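You operate a simulated robot arm through the tools that you are given. There is no shell and no other tool.

You are at the controls of a simulated robot arm. One attempt, no reset.

Task
Pile some things up. At the end: the yellow parcel from the top of the long table is on the counter end of the long table, with the purple parcel from there on top of it and the silver square pendant on top of that; two of the red beads from the top of the long table are on the counter end of the long table; whatever was shut is shut again. Leave all else as you found it, and nothing knocked over.

The check looks at the end state, three seconds after you hand in, the way a careful person would. Anything else that was tipped, shoved, dropped, spilled or broken makes it a failure.

Robot
A 5-joint arm with a two-finger parallel gripper, fixed in place. Base frame: the origin is at the foot of the arm, x ahead of it, y to its left, z up; the work surface is at about z = 0. Units: cm, degrees, N and s.
With the tool pointing down near the work surface it reaches from about 26 to 68 cm from the base axis. Its first joint turns from -66.0 to 66.0 degrees. The tool tilts only in the upright plane through the base axis and itself; it spins freely about its own axis. Payload 2.9 kg.
The tool frame sits at the grasp point between the pads (the TCP): z along the fingers, y along the line on which they close. The tips reach 3 cm beyond it. The gripper opens to 11 cm. The fingers are 2 cm wide and 1 cm thick; the gripper's body (4.8 by 11.2 cm) begins 5.5 cm behind the TCP.
Orientation is that of the tool frame in the base frame, as a unit quaternion [w, x, y, z]. With the fingers straight down and closing along the base's y, the tool's x points along the base's -x, its y along +y and its z along -z.

Tools
- The arm moves only by the tool arm_command. Its argument "rows" is text: rows parted by semicolons, each of 7 numbers parted by spaces: the gripper command, from -1 (shut) to 1 (fully open), values between in proportion, then the shift along the tool's x, y, z in m, then the turn, a rotation vector about the tool's x, y, z in degrees. In form: fingers dx dy dz ax ay az; .... A call has 1 to 20 rows; each row is the pose to reach, as a shift and turn from the pose commanded when the call began, along the tool's axes at that moment. Rows are played at 5 a second. More than 5 cm and 8.6 degrees between two rows, or a gripper value outside its range, and nothing of the call is played. Where a pose cannot be reached the arm comes as near as it can. A force on the tool above 40 N (or 10 N above the force at the start of the call, whichever is more), or a blocked arm, ends the call early, and 0.2 s more pass. The fingers move at their own pace (about 10.8 cm/s each) and stop on an object; they squeeze with about 26 N. The grip force told is the motor's: it shows also when the fingers shut on nothing. Time passes only in rows, and 0.2 s behind the last, so rows that repeat a pose let the fingers close. It gives the time, the measured TCP pose, the force on the tool (base axes), the opening and the grip force at its end, in the units of the frame above (readings bear some noise), with the torque about the TCP (base axes, N m) and any sound that the robot's microphone picked up, and new pictures: "pictures" is both (left out), scene, wrist or none.
- Cameras (640 x 400 px; columns grow to the right, rows downward): "scene" is fixed at [1.31, -43.96, 59.26]; the picture's right is [0.89, -0.45, 0.00], its down [-0.29, -0.58, -0.76] and it looks along [0.34, 0.68, -0.65] (base axes); focal length 271 px, centre (320, 200). "wrist" rides on the gripper at [7.2, 1.7, -10.3] in the tool frame; the picture's right is [-0.23, 0.97, 0.00], its down [-0.76, -0.18, -0.62] and it looks along [-0.61, -0.14, 0.78] (tool axes); focal length 222 px, centre (320, 200). There is no depth. A picture from a camera that has moved, and an enlarged one, comes with that camera's place and axes in the base frame and with its lens. The place of the scene camera against the robot may be out by one fixed shift of up to 1.2 cm in any direction.
- enlarge(camera, box): a new picture of the part [left, top, right, bottom] of that camera's present view, enlarged. It takes no simulated time.
- finish_job(): hands the job in; it is judged then, once.

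Places have to be worked out from the pictures, the camera data and where the tool is seen. Open the gripper and draw the arm clear of the work before you hand the job in, unless the task says otherwise.

The tools are called after "Request:" as a command line: name --argument value ..., lists and objects as JSON in quotes. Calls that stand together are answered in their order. arm_command: Moves the arm, as the interface text tells. Its arguments: {"type":"object","properties":{"rows":{"type":"string"},"pictures":{"type":"string","enum":["both","scene","wrist","none"]}},"required":["rows"]} The other tools are called the same way: enlarge (camera, box) takes an enlarged picture of a part of a camera's view; finish_job () hands the job in.

At the start:

```text
t: 0.0
tool_pos: [49.0, -5.48, 25.35]
tool_rot: [0.0, 0.0, 1.0, 0.0]
force: [-0.3, 0.1, 0.3]
moment: [0.0, 0.01, 0.0]
opening: 10.96
grip_force: 0.1
```

scene: 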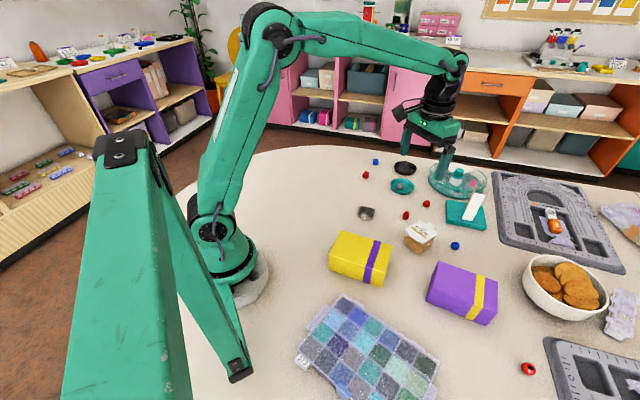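
wrist: 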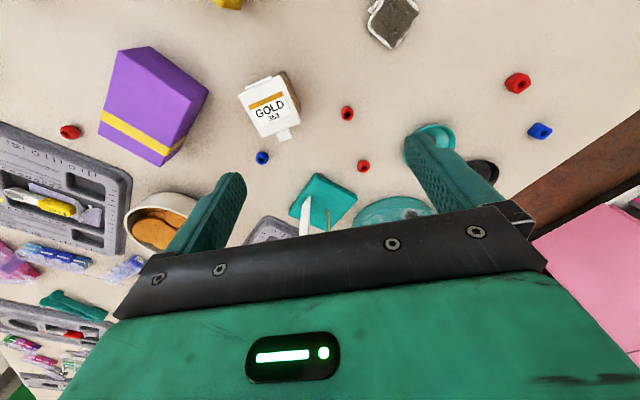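

I'll start by looking closely at the scene to identify the parcels, beads, pendant and the table's ends.

Request:
enlarge --camera "scene" --box '[320, 140, 500, 260]'

Request:
enlarge --camera "scene" --box '[440, 150, 640, 400]'

Request:
enlarge --camera "scene" --box '[240, 0, 640, 200]'

Request:
enlarge --camera "wrist" --box '[0, 0, 640, 400]'

```text
3.33 times, centred on (410, 200) of scene
camera zoom: at [1.31, -43.96, 59.26], right [0.89, -0.45, 0.0], down [-0.29, -0.58, -0.76], along [0.34, 0.68, -0.65], focal length 903 px, centre (20, 200)
```

zoom: 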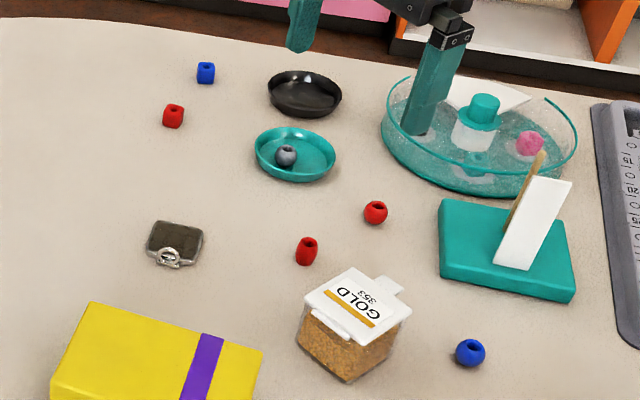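

```text
1.60 times, centred on (540, 275) of scene
camera zoom: at [1.31, -43.96, 59.26], right [0.89, -0.45, 0.0], down [-0.29, -0.58, -0.76], along [0.34, 0.68, -0.65], focal length 433 px, centre (-32, 80)
```

zoom: 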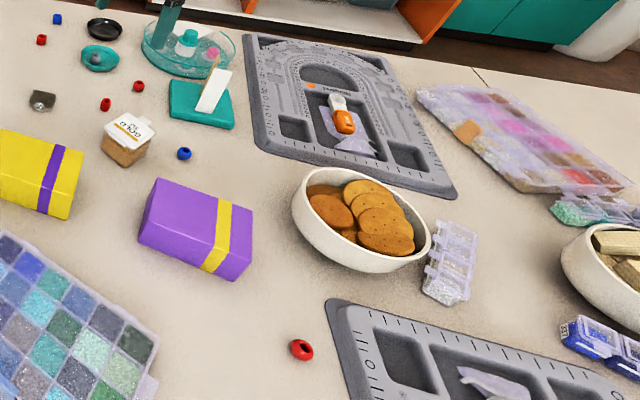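

```text
1.60 times, centred on (440, 100) of scene
camera zoom: at [1.31, -43.96, 59.26], right [0.89, -0.45, 0.0], down [-0.29, -0.58, -0.76], along [0.34, 0.68, -0.65], focal length 433 px, centre (128, 360)
```

zoom: 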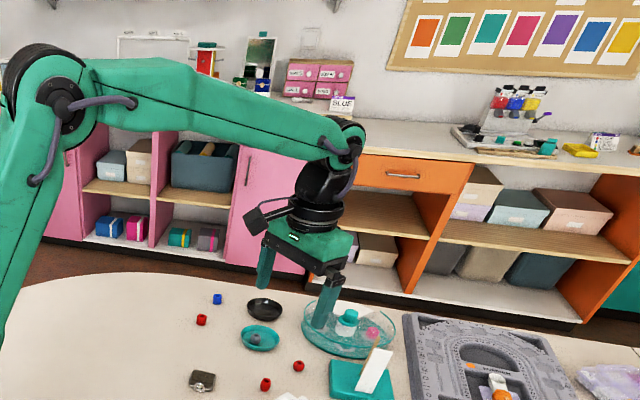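

```text
1.00 times, centred on (320, 200) of wrist (not enlarged: the box is as wide or as high as the picture)
camera zoom: at [41.56, -3.68, 35.78], right [0.23, 0.97, 0.0], down [0.76, -0.18, 0.62], along [0.61, -0.14, -0.78], focal length 222 px, centre (320, 200)
```

zoom: 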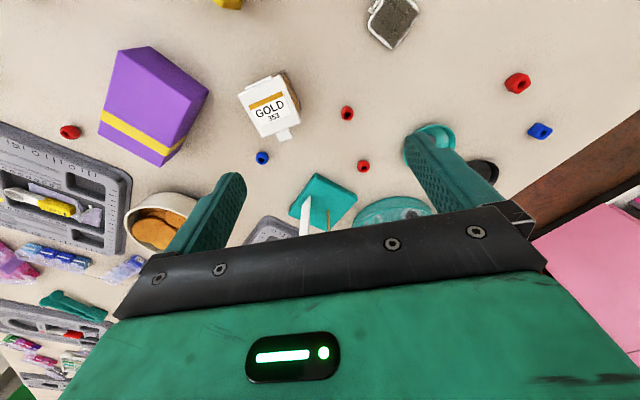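

The zoom shows the silver-framed square with a bail near scene px (367,212), which looks like the pendant. The red beads lie near (365,174), (406,216), (426,204) and (528,369). I need to know which end of the table is the "counter end", so I'll look at wider parts of the room.

Request:
enlarge --camera "scene" --box '[620, 10, 640, 390]'

Request:
enlarge --camera "scene" --box '[0, 10, 20, 390]'

Request:
enlarge --camera "wrist" --box '[0, 10, 20, 390]'

Request:
enlarge --camera "wrist" --box '[620, 10, 640, 390]'

```text
1.05 times, centred on (630, 200) of scene (not enlarged: the box is as wide or as high as the picture)
camera zoom: at [1.31, -43.96, 59.26], right [0.89, -0.45, 0.0], down [-0.29, -0.58, -0.76], along [0.34, 0.68, -0.65], focal length 285 px, centre (-6, 200)
```

zoom: 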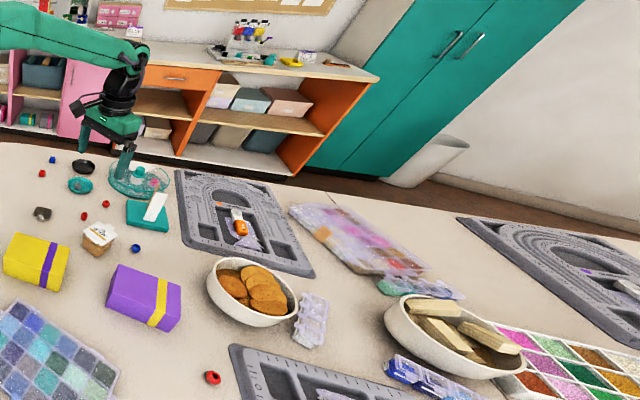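

```text
1.05 times, centred on (10, 200) of scene (not enlarged: the box is as wide or as high as the picture)
camera zoom: at [1.31, -43.96, 59.26], right [0.89, -0.45, 0.0], down [-0.29, -0.58, -0.76], along [0.34, 0.68, -0.65], focal length 285 px, centre (646, 200)
```

zoom: 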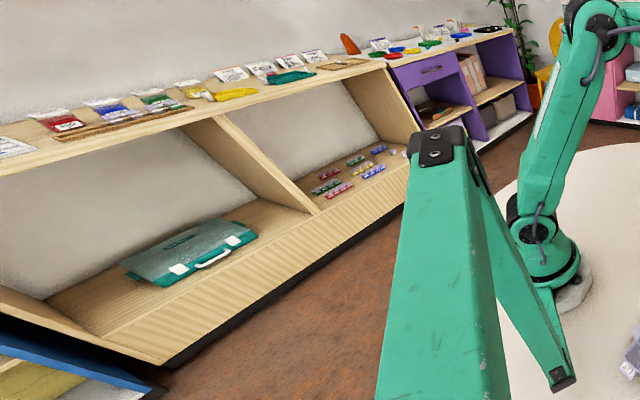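

```text
1.05 times, centred on (10, 200) of wrist (not enlarged: the box is as wide or as high as the picture)
camera zoom: at [41.56, -3.68, 35.78], right [0.23, 0.97, 0.0], down [0.76, -0.18, 0.62], along [0.61, -0.14, -0.78], focal length 234 px, centre (646, 200)
```

zoom: 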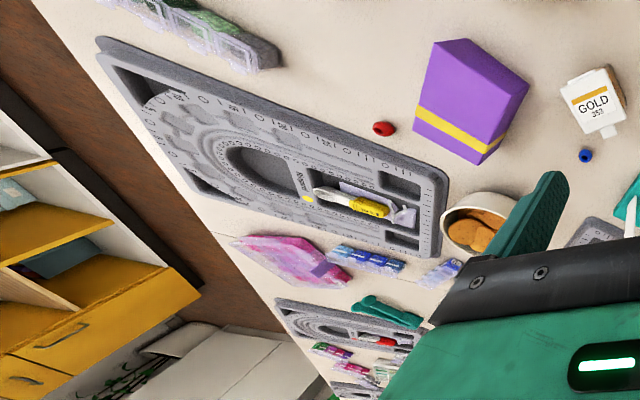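

```text
1.05 times, centred on (630, 200) of wrist (not enlarged: the box is as wide or as high as the picture)
camera zoom: at [41.56, -3.68, 35.78], right [0.23, 0.97, 0.0], down [0.76, -0.18, 0.62], along [0.61, -0.14, -0.78], focal length 234 px, centre (-6, 200)
```

zoom: 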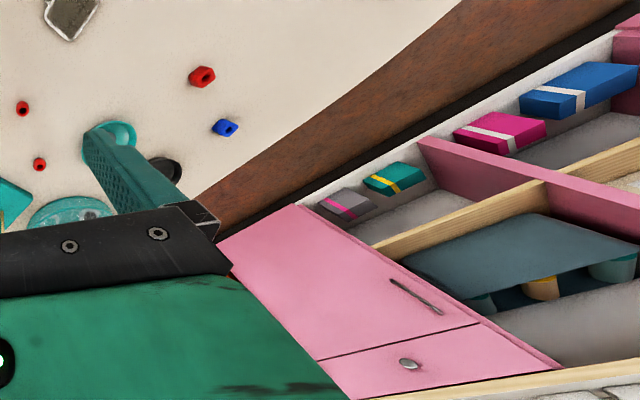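

The table is a stadium shape, and its rounded end, nearest the counters, is on the robot's left (+y). That area is empty and reachable, so I take it as the counter end. Next I'll move back over the yellow parcel (about x 29, y -10) for a closer look with the wrist camera.

Request:
arm_command --rows "1 0.04 -0.005 -0.01 0 0 0; 1 0.08 -0.01 -0.02 0 0 0; 1 0.12 -0.015 -0.03 0 0 0; 1 0.15 -0.02 -0.03 0 0 0" --pictures "both"

```text
t: 1.0
tool_pos: [33.76, -7.61, 28.48]
tool_rot: [0.001, 0.0, 1.0, -0.001]
force: [-0.6, 0.0, 0.8]
moment: [0.04, 0.01, 0.01]
opening: 11.0
grip_force: 0.0
camera wrist: at [26.47, -5.76, 38.92], right [0.23, 0.97, 0.0], down [0.76, -0.18, 0.62], along [0.61, -0.14, -0.78], focal length 222 px, centre (320, 200)
```

scene: 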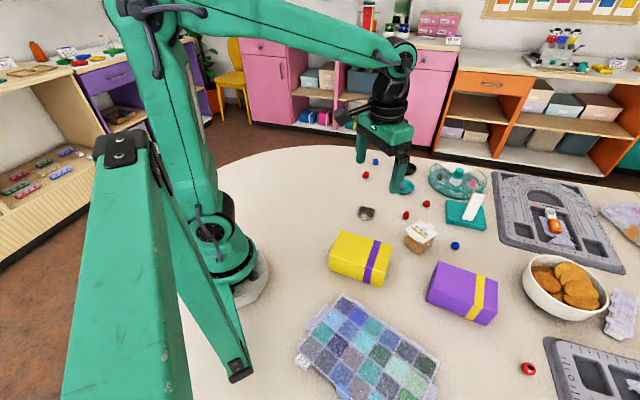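
wrist: 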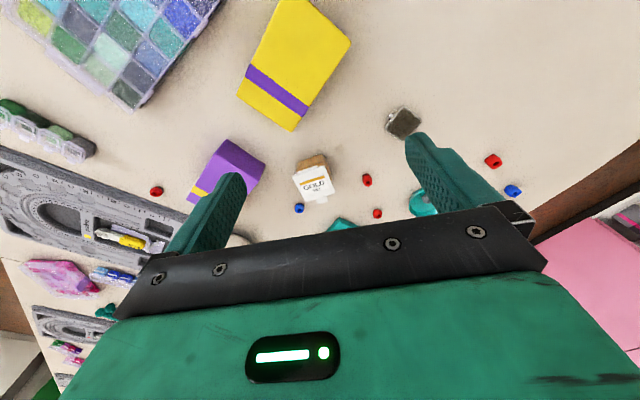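

The wrist view now shows the yellow parcel in full. I'll enlarge both views to measure the parcels.

Request:
enlarge --camera "wrist" --box '[220, 0, 380, 140]'

Request:
enlarge --camera "wrist" --box '[170, 130, 290, 210]'

Request:
enlarge --camera "scene" --box '[310, 210, 510, 340]'

Request:
enlarge --camera "wrist" --box '[350, 90, 450, 150]'

```text
2.86 times, centred on (300, 70) of wrist
camera zoom: at [26.47, -5.76, 38.92], right [0.23, 0.97, 0.0], down [0.76, -0.18, 0.62], along [0.61, -0.14, -0.78], focal length 635 px, centre (377, 571)
```

zoom: 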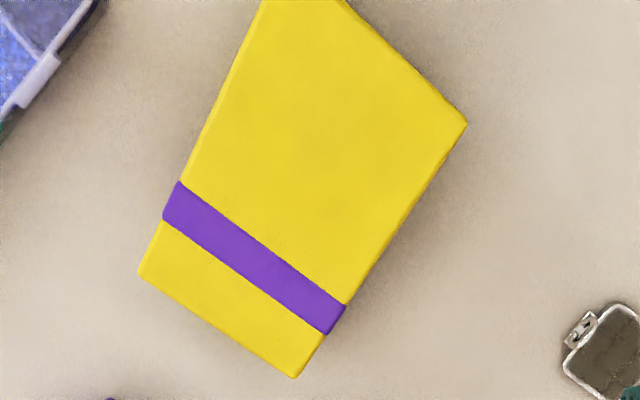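

```text
5.00 times, centred on (230, 170) of wrist
camera zoom: at [26.47, -5.76, 38.92], right [0.23, 0.97, 0.0], down [0.76, -0.18, 0.62], along [0.61, -0.14, -0.78], focal length 1111 px, centre (770, 350)
```

zoom: 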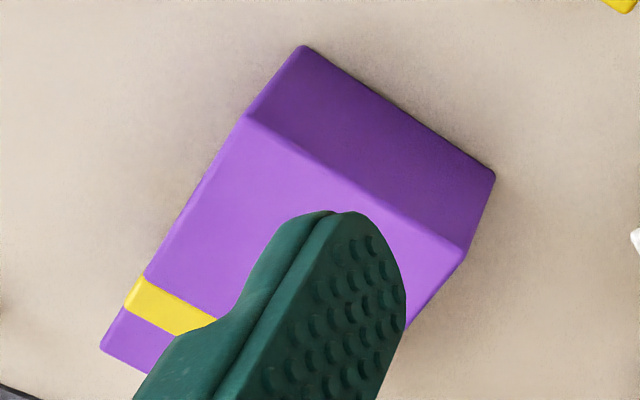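

```text
3.08 times, centred on (410, 275) of scene
camera zoom: at [1.31, -43.96, 59.26], right [0.89, -0.45, 0.0], down [-0.29, -0.58, -0.76], along [0.34, 0.68, -0.65], focal length 834 px, centre (43, -31)
```

zoom: 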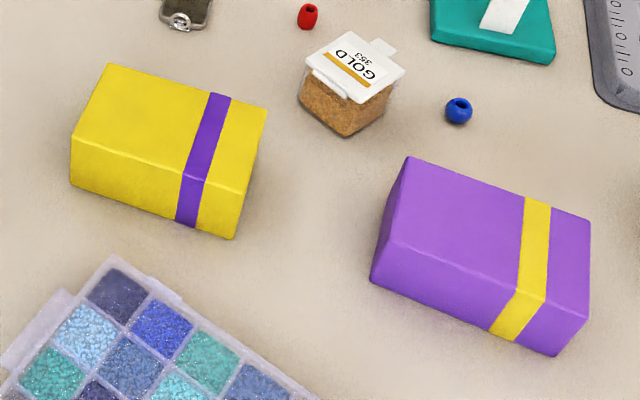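

```text
6.40 times, centred on (400, 120) of wrist
camera zoom: at [26.47, -5.76, 38.92], right [0.23, 0.97, 0.0], down [0.76, -0.18, 0.62], along [0.61, -0.14, -0.78], focal length 1422 px, centre (-192, 712)
```

zoom: 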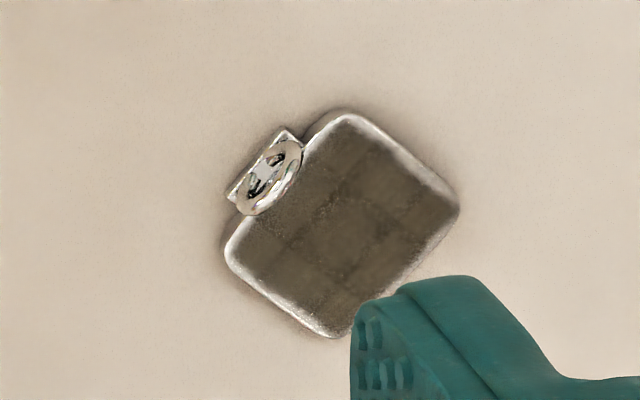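

Measured so far:
- Yellow: about 13.5×8.3×6.7 cm, centred near (30, -10), long axis at about -46°.
- Purple: about 12.7×8.1×5.8 cm, centred near (45, -28.5).
- Pendant: about 4.3 cm square, centred near (43.2, 5.2), with its edges at 45°.

I'll do the beads first, while the destination is still empty, so I'm zooming in on them now.

Request:
enlarge --camera "scene" --box '[345, 150, 395, 190]'

Request:
enlarge --camera "scene" --box '[390, 190, 440, 230]'

Request:
enlarge --camera "scene" --box '[500, 340, 560, 390]'

Request:
enlarge --camera "wrist" --box '[470, 130, 540, 210]'

```text
10.00 times, centred on (370, 170) of scene
camera zoom: at [1.31, -43.96, 59.26], right [0.89, -0.45, 0.0], down [-0.29, -0.58, -0.76], along [0.34, 0.68, -0.65], focal length 2709 px, centre (-180, 500)
```

zoom: 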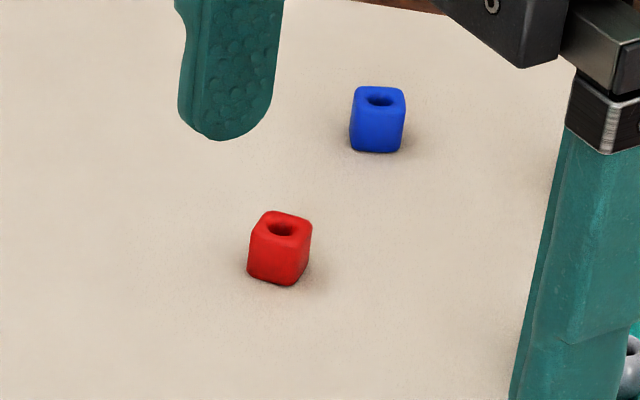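

```text
10.00 times, centred on (415, 210) of scene
camera zoom: at [1.31, -43.96, 59.26], right [0.89, -0.45, 0.0], down [-0.29, -0.58, -0.76], along [0.34, 0.68, -0.65], focal length 2709 px, centre (-630, 100)
```

zoom: 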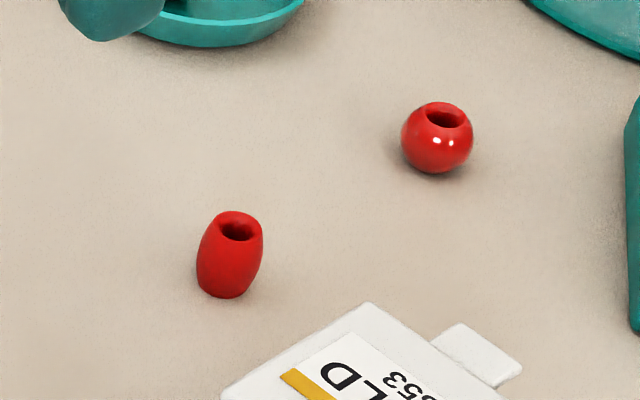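

```text
8.00 times, centred on (530, 365) of scene
camera zoom: at [1.31, -43.96, 59.26], right [0.89, -0.45, 0.0], down [-0.29, -0.58, -0.76], along [0.34, 0.68, -0.65], focal length 2167 px, centre (-1360, -1120)
```

zoom: 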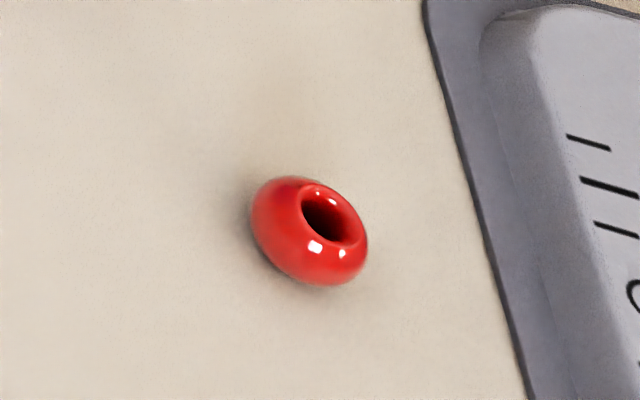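

```text
5.00 times, centred on (505, 170) of wrist
camera zoom: at [26.47, -5.76, 38.92], right [0.23, 0.97, 0.0], down [0.76, -0.18, 0.62], along [0.61, -0.14, -0.78], focal length 1111 px, centre (-605, 350)
```

zoom: 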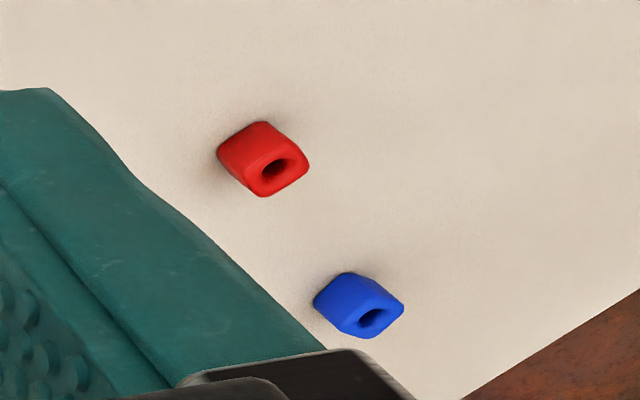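

The beads are about 2.2 cm across and stand with their holes up. The red cube bead is at about (54.6, 21.9), with faces at roughly 38° and -52°. I'll move over it with the tool turned 38° for a close look.

Request:
arm_command --rows "1 -0.023 0.036 0.015 0 0 -5.4; 1 -0.046 0.072 0.03 0 0 -10.8; 1 -0.069 0.108 0.045 0 0 -16.2; 1 -0.092 0.144 0.06 0 0 -21.6; 1 -0.115 0.18 0.075 0 0 -27; 1 -0.138 0.216 0.09 0 0 -32.4; 1 -0.16 0.25 0.104 0 0 -38; 1 -0.16 0.25 0.104 0 0 -38" --pictures "both"

```text
t: 2.8
tool_pos: [50.0, 17.7, 18.24]
tool_rot: [0.0, -0.326, 0.945, 0.0]
force: [-0.1, 0.8, -0.3]
moment: [0.03, -0.02, -0.01]
opening: 10.97
grip_force: 0.0
camera wrist: at [43.19, 14.59, 28.58], right [-0.42, 0.91, 0.0], down [0.71, 0.33, 0.62], along [0.56, 0.26, -0.78], focal length 222 px, centre (320, 200)
```

scene: 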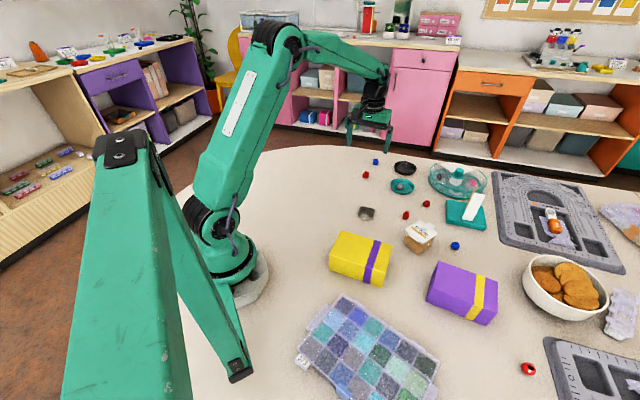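
wrist: 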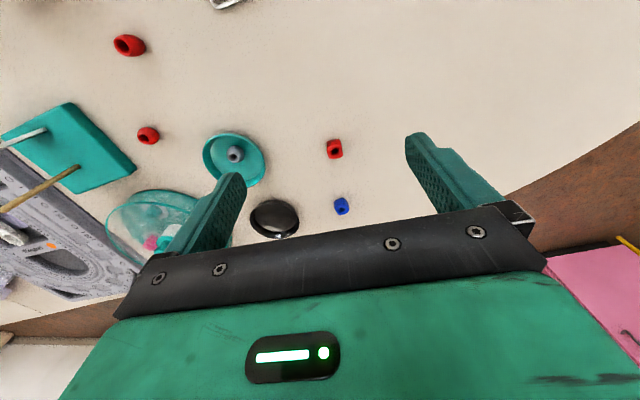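

The cube bead sits between the fingers' lines, at about (54.3, 21.9). I'll zoom in to check its orientation against the gripper.

Request:
enlarge --camera "wrist" --box '[305, 130, 365, 168]'

```text
10.53 times, centred on (335, 149) of wrist
camera zoom: at [43.19, 14.59, 28.58], right [-0.42, 0.91, 0.0], down [0.71, 0.33, 0.62], along [0.56, 0.26, -0.78], focal length 2338 px, centre (162, 737)
```

zoom: 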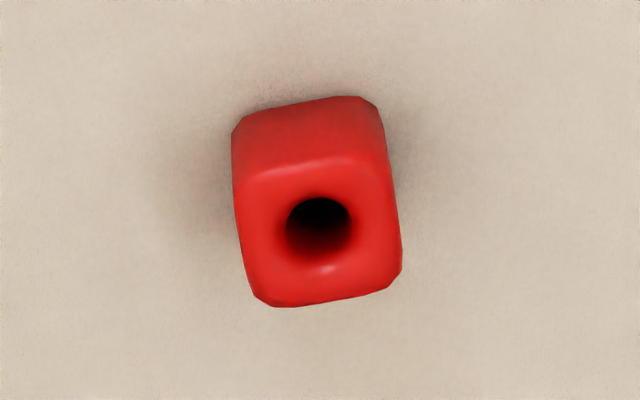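

The bead's edges lie at about 123°, close to the tool's 128°, and its centre is at (54.2, 21.8). I'll set the opening to about 5 cm, move above it with a small turn and drop to z ≈ 8.

Request:
arm_command --rows "0.0 -0.029 0.003 0.02 0 0 1.5; -0.05 -0.0584 0.0064 0.045 0 0 3; -0.05 -0.0584 0.0064 0.08 0 0 4; -0.05 -0.0584 0.0064 0.1 0 0 4; -0.05 -0.0584 0.0064 0.1 0 0 4" --pictures "both"

```text
t: 4.0
tool_pos: [53.91, 21.87, 7.98]
tool_rot: [0.0, -0.292, 0.956, 0.0]
force: [0.0, 0.0, 0.1]
moment: [0.02, 0.0, -0.04]
opening: 5.25
grip_force: 0.1
camera wrist: at [46.94, 19.15, 18.28], right [-0.36, 0.93, 0.0], down [0.73, 0.28, 0.62], along [0.58, 0.22, -0.78], focal length 222 px, centre (320, 200)
```

scene: 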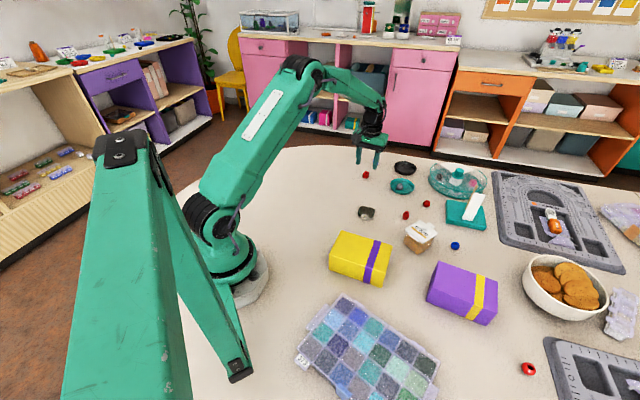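
wrist: 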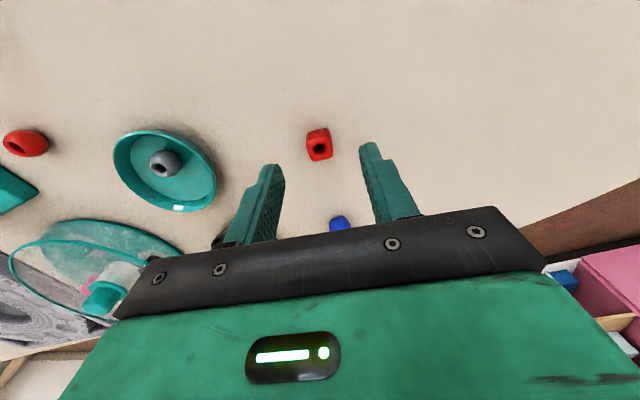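

The bead is centred between the fingers to within about 0.3 cm. I'll shift slightly, go down to z ≈ 3.3 and close.

Request:
arm_command --rows "-0.05 -0.002 -0.002 0.02 0 0 0; -0.05 -0.002 -0.002 0.035 0 0 0; -0.05 -0.002 -0.002 0.045 0 0 0; -0.05 -0.002 -0.002 0.045 0 0 0; -1 -0.002 -0.002 0.045 0 0 0; -1 -0.002 -0.002 0.045 0 0 0; -1 -0.002 -0.002 0.045 0 0 0; -1 -0.002 -0.002 0.045 0 0 0" --pictures "wrist"

```text
t: 5.8
tool_pos: [54.24, 21.5, 3.45]
tool_rot: [0.0, -0.293, 0.956, 0.0]
force: [0.0, 0.8, 0.0]
moment: [0.0, 0.03, 0.0]
opening: 1.8
grip_force: 26.1
camera wrist: at [47.24, 18.97, 13.85], right [-0.36, 0.93, 0.0], down [0.73, 0.28, 0.62], along [0.58, 0.22, -0.78], focal length 222 px, centre (320, 200)
```

wrist: 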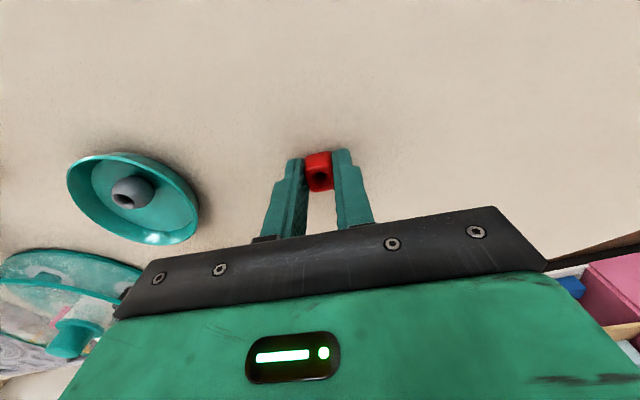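

The bead is gripped (opening 1.8 cm). I'll lift it and carry it to about (38, 41) on the rounded counter end, staying high until I've checked.

Request:
arm_command --rows "-1 0 0 -0.03 0 0 0; -1 0 0 -0.07 0 0 0; -1 0.004 0.042 -0.07 0 0 0; -1 0.008 0.084 -0.07 0 0 0; -1 0.012 0.126 -0.07 0 0 0; -1 0.016 0.168 -0.07 0 0 0; -1 0.02 0.21 -0.07 0 0 0; -1 0.025 0.252 -0.07 0 0 0; -1 0.025 0.252 -0.04 0 0 0; -1 0.025 0.252 -0.04 0 0 0" --pictures "both"

```text
t: 8.0
tool_pos: [38.12, 41.23, 7.54]
tool_rot: [-0.001, -0.292, 0.956, 0.0]
force: [-0.2, -0.7, -0.2]
moment: [-0.02, -0.01, 0.01]
opening: 1.77
grip_force: 25.4
camera wrist: at [31.06, 38.63, 17.88], right [-0.36, 0.93, 0.0], down [0.73, 0.28, 0.62], along [0.58, 0.22, -0.78], focal length 222 px, centre (320, 200)
```

scene: 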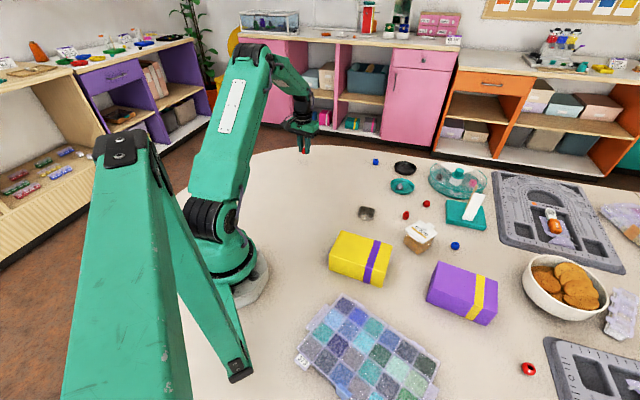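
wrist: 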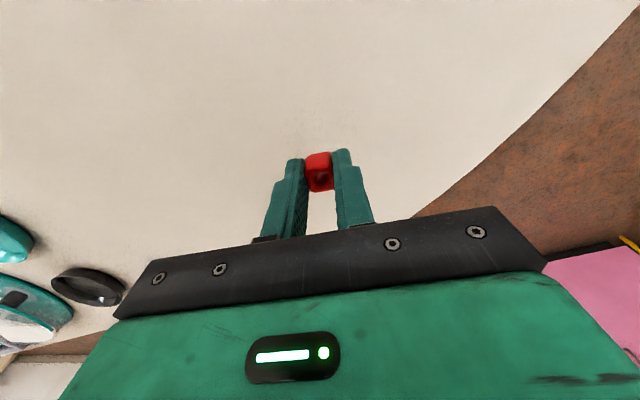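

The bead is still held and the table edge is well beyond it. I'll bring it slightly inward to about (36, 38), lower it to the grasp height, release and rise.

Request:
arm_command --rows "-1 0.018 -0.007 0 0 0 0; -1 0.0353 -0.0147 0 0 0 0; -1 0.0353 -0.0147 0.02 0 0 0; -1 0.0353 -0.0147 0.033 0 0 0; -1 0.0353 -0.0147 0.0405 0 0 0; -1 0.0353 -0.0147 0.0405 0 0 0; -0.45 0.0353 -0.0147 0.0405 0 0 0; -0.3 0.0353 -0.0147 0.0405 0 0 0; -0.3 0.0353 -0.0147 0.0405 0 0 0; -0.3 0.0353 -0.0147 0.02 0 0 0; -0.3 0.0353 -0.0147 -0.02 0 0 0; -0.3 0.0353 -0.0147 -0.06 0 0 0; -0.3 0.0353 -0.0147 -0.06 0 0 0" --pictures "both"

```text
t: 10.8
tool_pos: [35.96, 37.84, 13.55]
tool_rot: [0.001, -0.292, 0.956, 0.0]
force: [1.4, -0.2, -0.5]
moment: [-0.01, -0.03, 0.01]
opening: 3.84
grip_force: 0.2
camera wrist: at [29.0, 35.21, 23.91], right [-0.36, 0.93, 0.0], down [0.73, 0.28, 0.62], along [0.58, 0.22, -0.78], focal length 222 px, centre (320, 200)
```

scene: 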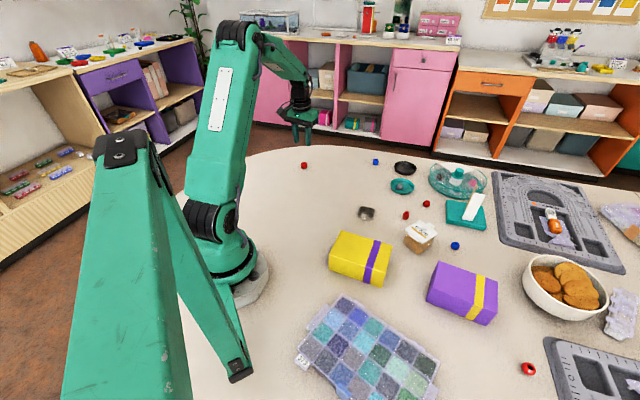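
wrist: 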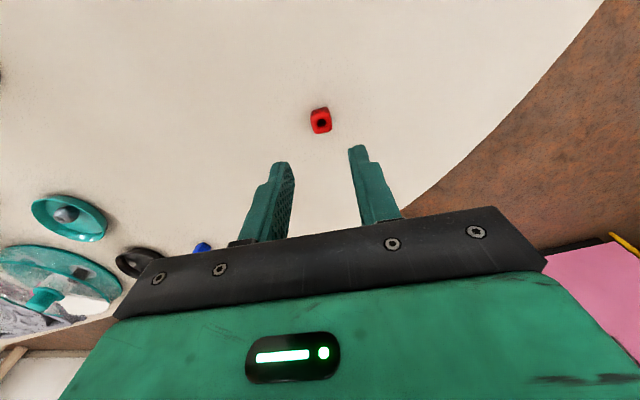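

The cube bead is standing at about (36, 38). Next is the red barrel bead, estimated at (53.0, -2.1). I'll fly there at a safe height and turn the tool back to close along y.

Request:
arm_command --rows "-0.1 0.0119 -0.0453 -0.01 0 0 3.8; -0.1 0.0238 -0.0907 -0.02 0 0 7.6; -0.1 0.0357 -0.136 -0.025 0 0 11.4; -0.1 0.0476 -0.1813 -0.025 0 0 15.2; -0.1 0.0594 -0.2267 -0.025 0 0 19; -0.1 0.0713 -0.272 -0.025 0 0 22.8; -0.1 0.0832 -0.3173 -0.025 0 0 26.6; -0.1 0.0951 -0.3627 -0.025 0 0 30.4; -0.1 0.107 -0.408 -0.025 0 0 34; -0.1 0.107 -0.408 -0.025 0 0 34" --pictures "both"

```text
t: 13.0
tool_pos: [50.13, -2.0, 16.06]
tool_rot: [0.0, 0.0, 1.0, 0.0]
force: [0.0, 0.2, -0.3]
moment: [-0.02, 0.01, 0.0]
opening: 4.94
grip_force: 0.0
camera wrist: at [42.85, -0.21, 26.47], right [0.23, 0.97, 0.0], down [0.76, -0.18, 0.62], along [0.61, -0.14, -0.78], focal length 222 px, centre (320, 200)
```

scene: 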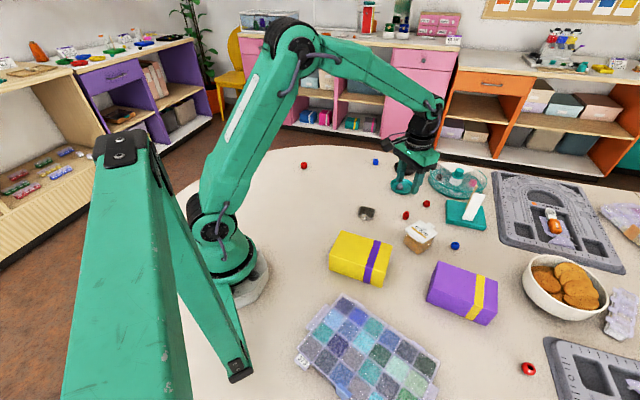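
wrist: 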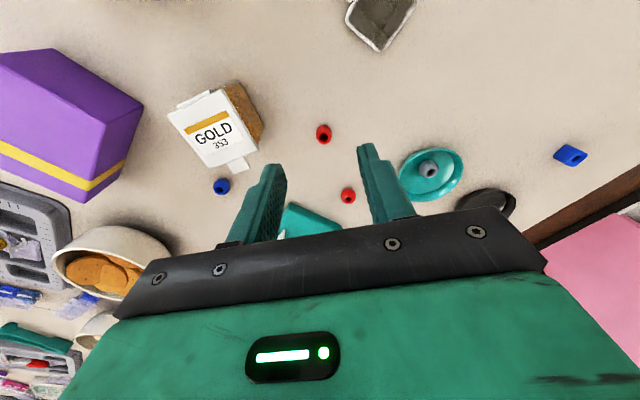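

Request:
enlarge --camera "wrist" --box '[295, 110, 355, 155]'

Request:
enlarge --camera "wrist" --box '[330, 0, 430, 60]'

Request:
enlarge --camera "scene" --box '[280, 150, 330, 180]'

```text
8.89 times, centred on (325, 132) of wrist
camera zoom: at [42.85, -0.21, 26.47], right [0.23, 0.97, 0.0], down [0.76, -0.18, 0.62], along [0.61, -0.14, -0.78], focal length 1974 px, centre (276, 800)
```

zoom: 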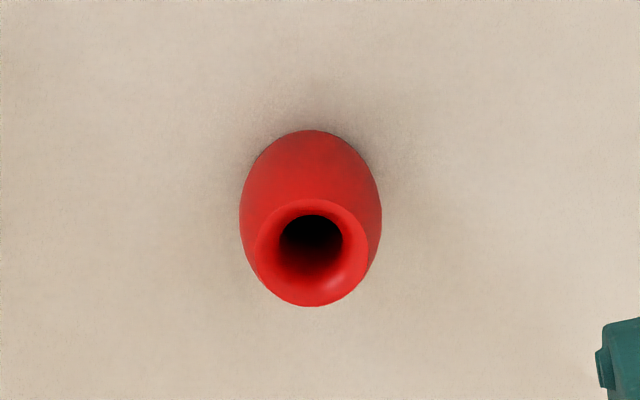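

```text
6.40 times, centred on (380, 30) of wrist
camera zoom: at [42.85, -0.21, 26.47], right [0.23, 0.97, 0.0], down [0.76, -0.18, 0.62], along [0.61, -0.14, -0.78], focal length 1422 px, centre (-64, 1288)
```

zoom: 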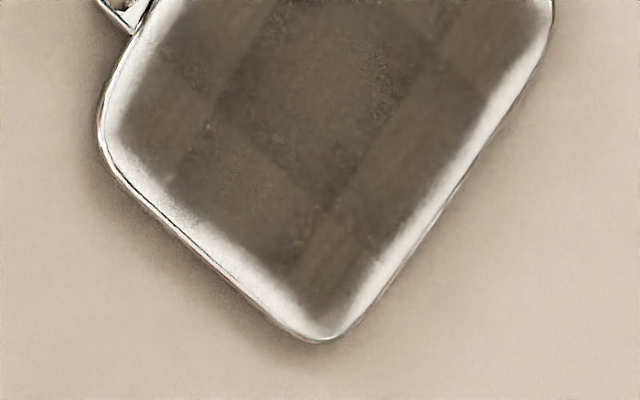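

```text
12.80 times, centred on (305, 165) of scene
camera zoom: at [1.31, -43.96, 59.26], right [0.89, -0.45, 0.0], down [-0.29, -0.58, -0.76], along [0.34, 0.68, -0.65], focal length 3467 px, centre (512, 648)
```

zoom: 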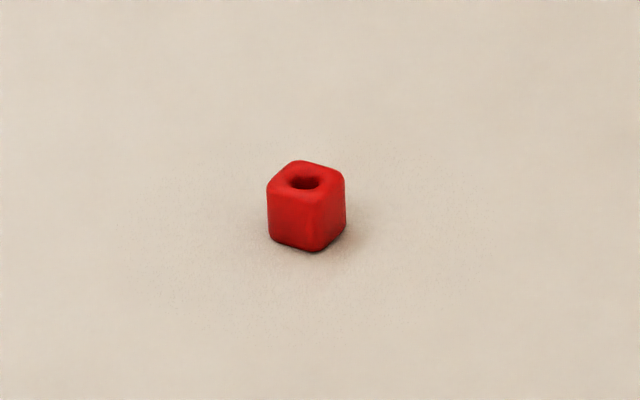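

The barrel bead's axis is at (53.0, -2.05), and the cube bead is standing well where I put it. I'll move over the barrel, go down and close.

Request:
arm_command --rows "-0.1 -0.015 0 0.02 0 0 0; -0.1 -0.029 -0.001 0.05 0 0 0; -0.1 -0.029 -0.001 0.08 0 0 0; -0.1 -0.029 -0.001 0.105 0 0 0; -0.1 -0.029 -0.001 0.12 0 0 0; -0.1 -0.029 -0.001 0.1245 0 0 0; -0.1 -0.029 -0.001 0.1245 0 0 0; -1 -0.029 -0.001 0.1245 0 0 0; -1 -0.029 -0.001 0.1245 0 0 0; -1 -0.029 -0.001 0.1245 0 0 0; -1 -0.029 -0.001 0.1245 0 0 0" --pictures "both"

```text
t: 15.4
tool_pos: [53.05, -2.01, 3.75]
tool_rot: [0.0, 0.0, 1.0, 0.0]
force: [-0.5, -0.2, -0.1]
moment: [0.0, 0.04, -0.03]
opening: 0.84
grip_force: 25.5
camera wrist: at [45.67, -0.25, 14.03], right [0.23, 0.97, 0.0], down [0.76, -0.18, 0.62], along [0.61, -0.14, -0.78], focal length 222 px, centre (320, 200)
```

scene: 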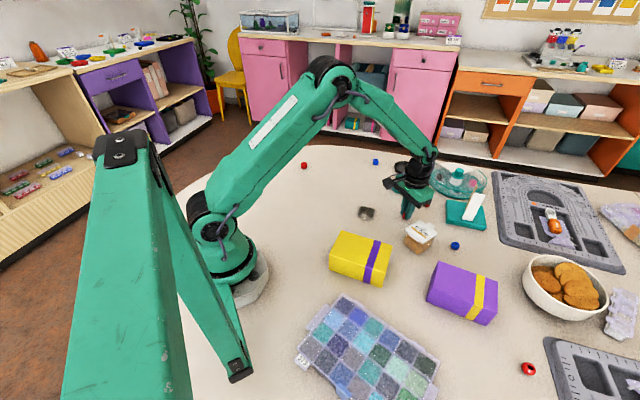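
wrist: 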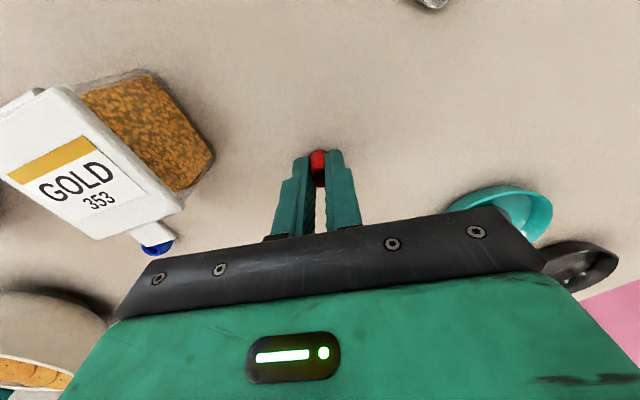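

The opening is only 0.84 cm against an expected width of about 1.85, so the bead may be pinched off-centre. I'll zoom in before moving anything.

Request:
enlarge --camera "wrist" --box '[270, 130, 370, 240]'

Request:
enlarge --camera "scene" --box '[385, 190, 435, 230]'

```text
3.64 times, centred on (320, 185) of wrist
camera zoom: at [45.67, -0.25, 14.03], right [0.23, 0.97, 0.0], down [0.76, -0.18, 0.62], along [0.61, -0.14, -0.78], focal length 808 px, centre (320, 254)
```

zoom: 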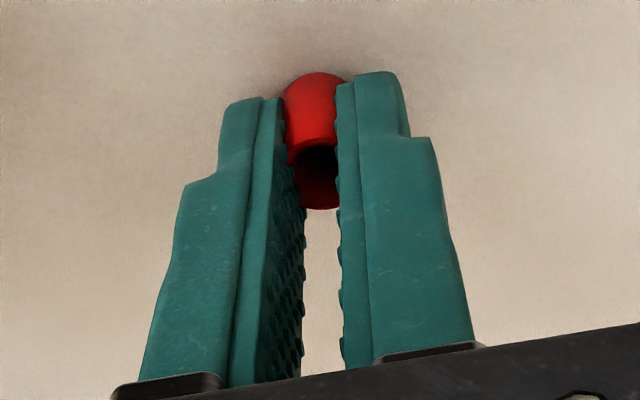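

```text
10.00 times, centred on (410, 210) of scene
camera zoom: at [1.31, -43.96, 59.26], right [0.89, -0.45, 0.0], down [-0.29, -0.58, -0.76], along [0.34, 0.68, -0.65], focal length 2709 px, centre (-580, 100)
```

zoom: 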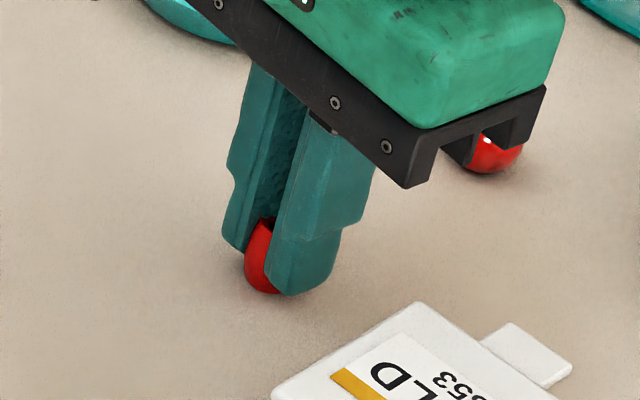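

The bead axis is still at about (52.8, -1.9), between the pads, and the grip reads a solid 25 N. I'll lift it a few centimetres and check that it comes up straight.

Request:
arm_command --rows "-1 0 0 -0.01 0 0 0; -1 0 0 -0.025 0 0 0; -1 0 0 -0.045 0 0 0; -1 0 0 -0.06 0 0 0; -1 0 0 -0.06 0 0 0" --pictures "both"

Request:
enlarge --camera "scene" --box '[380, 170, 440, 220]'

Request:
enlarge --camera "wrist" --box '[270, 130, 370, 240]'

```text
t: 16.6
tool_pos: [53.06, -1.91, 9.66]
tool_rot: [-0.001, 0.001, 1.0, -0.001]
force: [-0.3, 0.3, -0.1]
moment: [0.01, 0.0, -0.02]
opening: 0.86
grip_force: 26.4
camera wrist: at [45.72, -0.22, 20.0], right [0.23, 0.97, 0.0], down [0.76, -0.18, 0.62], along [0.61, -0.14, -0.78], focal length 222 px, centre (320, 200)
```

scene: 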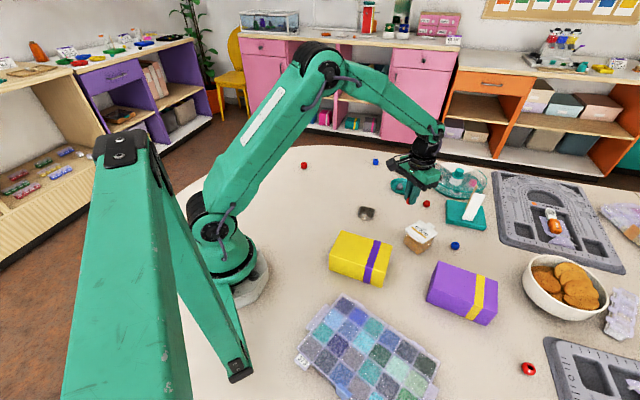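
wrist: 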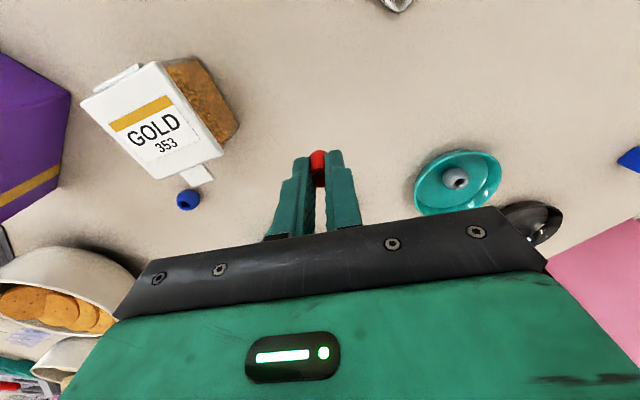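

```text
8.00 times, centred on (410, 195) of scene
camera zoom: at [1.31, -43.96, 59.26], right [0.89, -0.45, 0.0], down [-0.29, -0.58, -0.76], along [0.34, 0.68, -0.65], focal length 2167 px, centre (-400, 240)
```

zoom: 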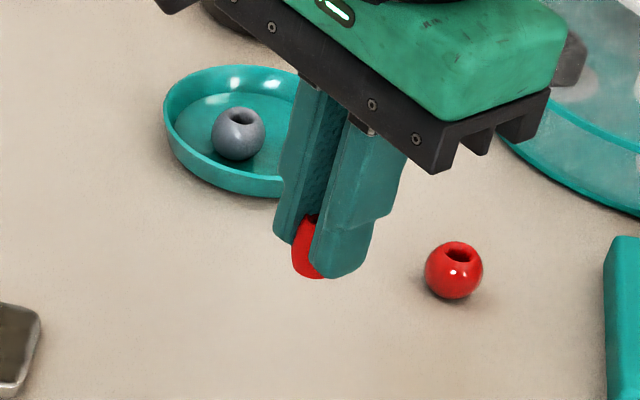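

```text
3.64 times, centred on (320, 185) of wrist
camera zoom: at [45.72, -0.22, 20.0], right [0.23, 0.97, 0.0], down [0.76, -0.18, 0.62], along [0.61, -0.14, -0.78], focal length 808 px, centre (320, 254)
```

zoom: 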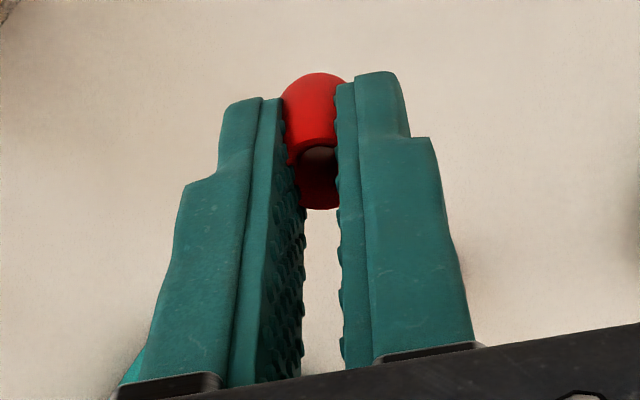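

The bead came up upright. I'll carry it to about (40, 31) on the counter end, lower it to the pick height (z ≈ 3.75), open gently and rise.

Request:
arm_command --rows "-1 0.016 0.041 -0.01 0 0 0; -1 0.0325 0.082 -0.02 0 0 0; -1 0.049 0.123 -0.02 0 0 0; -1 0.065 0.164 -0.02 0 0 0; -1 0.0815 0.205 -0.02 0 0 0; -1 0.098 0.246 -0.02 0 0 0; -1 0.114 0.287 -0.02 0 0 0; -1 0.1306 0.329 -0.01 0 0 0; -1 0.1306 0.329 0.02 0 0 0; -1 0.1306 0.329 0.045 0 0 0; -1 0.1306 0.329 0.045 0 0 0" --pictures "both"

```text
t: 19.0
tool_pos: [39.99, 30.96, 4.79]
tool_rot: [0.0, 0.0, 1.0, 0.0]
force: [0.3, -0.6, -0.2]
moment: [0.0, -0.04, -0.04]
opening: 0.83
grip_force: 26.3
camera wrist: at [32.59, 32.72, 15.19], right [0.23, 0.97, 0.0], down [0.76, -0.18, 0.62], along [0.61, -0.14, -0.78], focal length 222 px, centre (320, 200)
```

scene: 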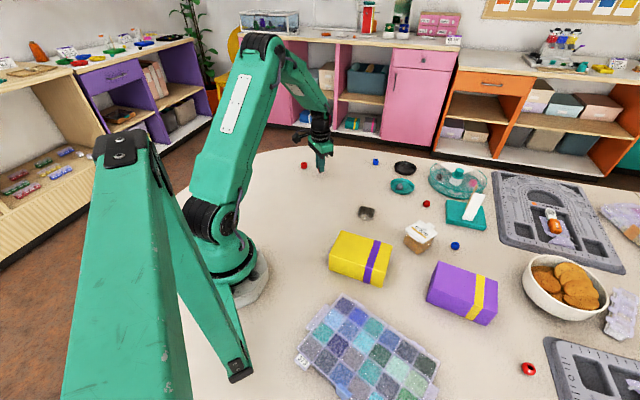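
wrist: 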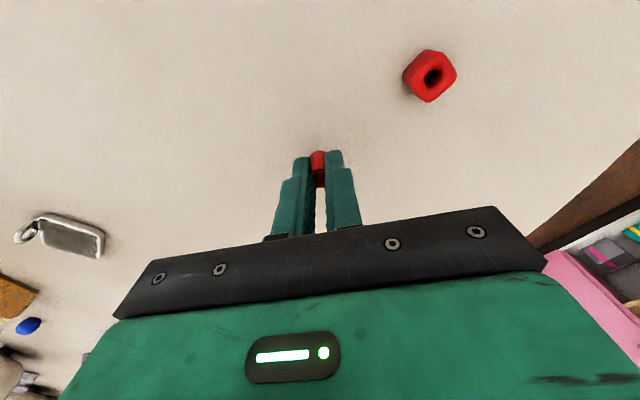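

I'm over the drop point. I'll lower the last centimetre, open in small steps and rise straight up.

Request:
arm_command --rows "-1 0 0 0.006 0 0 0; -1 0 0 0.0105 0 0 0; -1 0 0 0.0105 0 0 0; -0.8 0 0 0.0105 0 0 0; -0.65 0 0 0.0105 0 0 0; -0.5 0 0 0.0105 0 0 0; -0.35 0 0 0.0105 0 0 0; -0.2 0 0 0.0105 0 0 0; -0.2 0 0 0.005 0 0 0; -0.2 0 0 -0.01 0 0 0; -0.2 0 0 -0.04 0 0 0; -0.2 0 0 -0.08 0 0 0; -0.2 0 0 -0.1 0 0 0; -0.2 0 0 -0.1 0 0 0" --pictures "both"

Request:
enlarge --camera "scene" --box '[290, 150, 350, 195]'

```text
t: 22.0
tool_pos: [40.01, 30.87, 15.28]
tool_rot: [0.0, -0.001, 1.0, 0.0]
force: [0.2, -0.3, -0.3]
moment: [0.04, 0.0, -0.01]
opening: 4.39
grip_force: 0.1
camera wrist: at [32.61, 32.54, 25.61], right [0.23, 0.97, 0.0], down [0.76, -0.18, 0.62], along [0.61, -0.14, -0.78], focal length 222 px, centre (320, 200)
```

scene: 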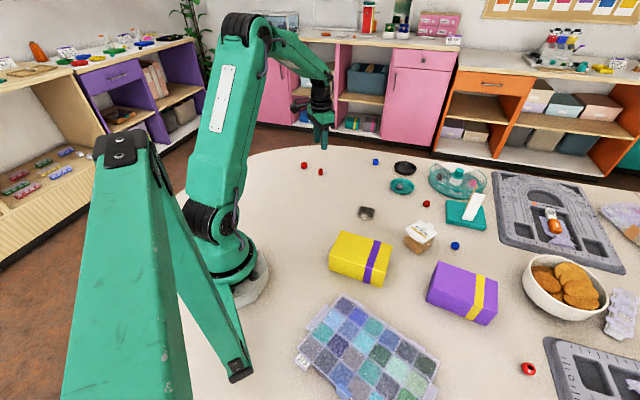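
wrist: 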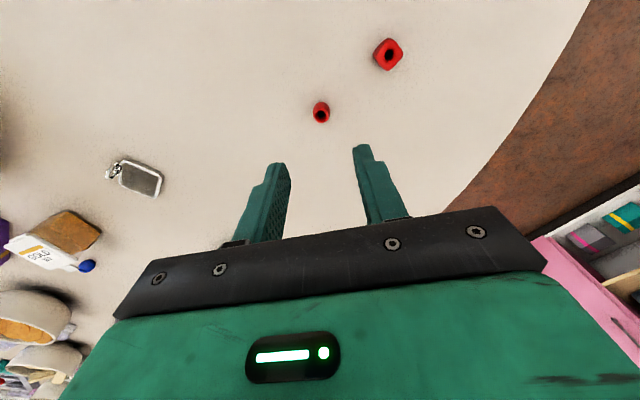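

```text
8.89 times, centred on (320, 172) of scene
camera zoom: at [1.31, -43.96, 59.26], right [0.89, -0.45, 0.0], down [-0.29, -0.58, -0.76], along [0.34, 0.68, -0.65], focal length 2408 px, centre (320, 444)
```

zoom: 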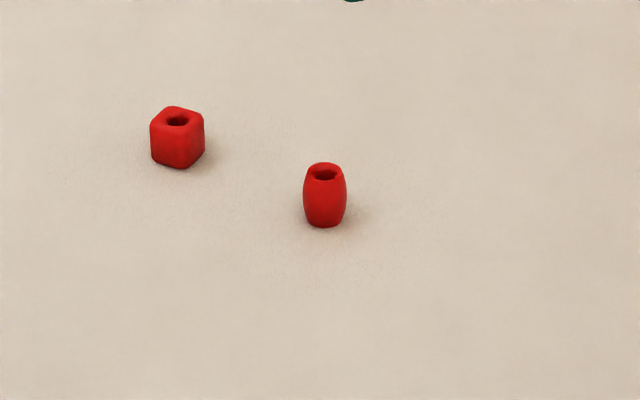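

Both red beads stand on the counter end at about (36, 38) and (40, 31). Now for the yellow parcel: I'll hover over (30.4, -10.4) with the tool turned to close along its short axis (about 44°).

Request:
arm_command --rows "-0.2 0.0096 -0.0413 -0.01 0 0 4.6; -0.2 0.0192 -0.0826 -0.02 0 0 9.2; 0 0.0288 -0.1239 -0.03 0 0 13.8; 0 0.0384 -0.1652 -0.04 0 0 18.4; 0.2 0.048 -0.2065 -0.047 0 0 23; 0.4 0.0576 -0.2478 -0.047 0 0 27.6; 0.6 0.0672 -0.2891 -0.047 0 0 32.2; 0.8 0.0768 -0.3304 -0.047 0 0 36.8; 1 0.0864 -0.3717 -0.047 0 0 41.4; 1 0.096 -0.413 -0.047 0 0 46; 1 0.096 -0.413 -0.047 0 0 46" --pictures "both"

```text
t: 24.4
tool_pos: [30.15, -10.36, 20.12]
tool_rot: [0.0, 0.391, 0.921, 0.0]
force: [-0.3, -0.4, 0.0]
moment: [-0.02, 0.0, 0.01]
opening: 11.0
grip_force: 0.1
camera wrist: at [26.25, -3.86, 30.42], right [0.86, 0.51, 0.0], down [0.4, -0.67, 0.62], along [0.32, -0.54, -0.78], focal length 222 px, centre (320, 200)
```

scene: 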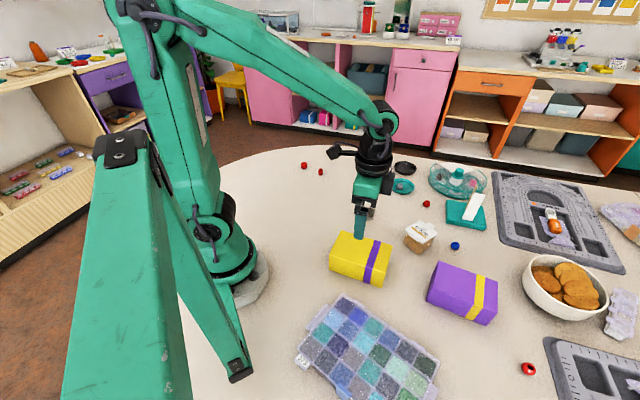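
wrist: 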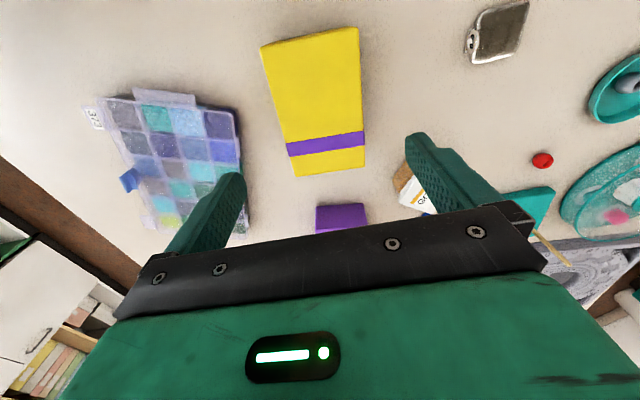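

Request:
enlarge --camera "wrist" --box '[230, 10, 400, 200]'

```text
2.11 times, centred on (315, 105) of wrist
camera zoom: at [26.25, -3.86, 30.42], right [0.86, 0.51, 0.0], down [0.4, -0.67, 0.62], along [0.32, -0.54, -0.78], focal length 468 px, centre (330, 400)
```

zoom: 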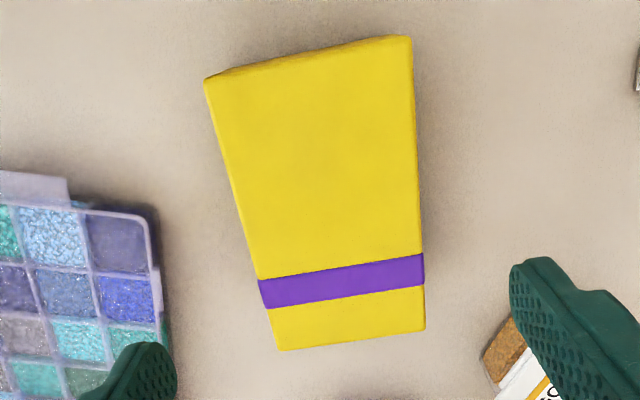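

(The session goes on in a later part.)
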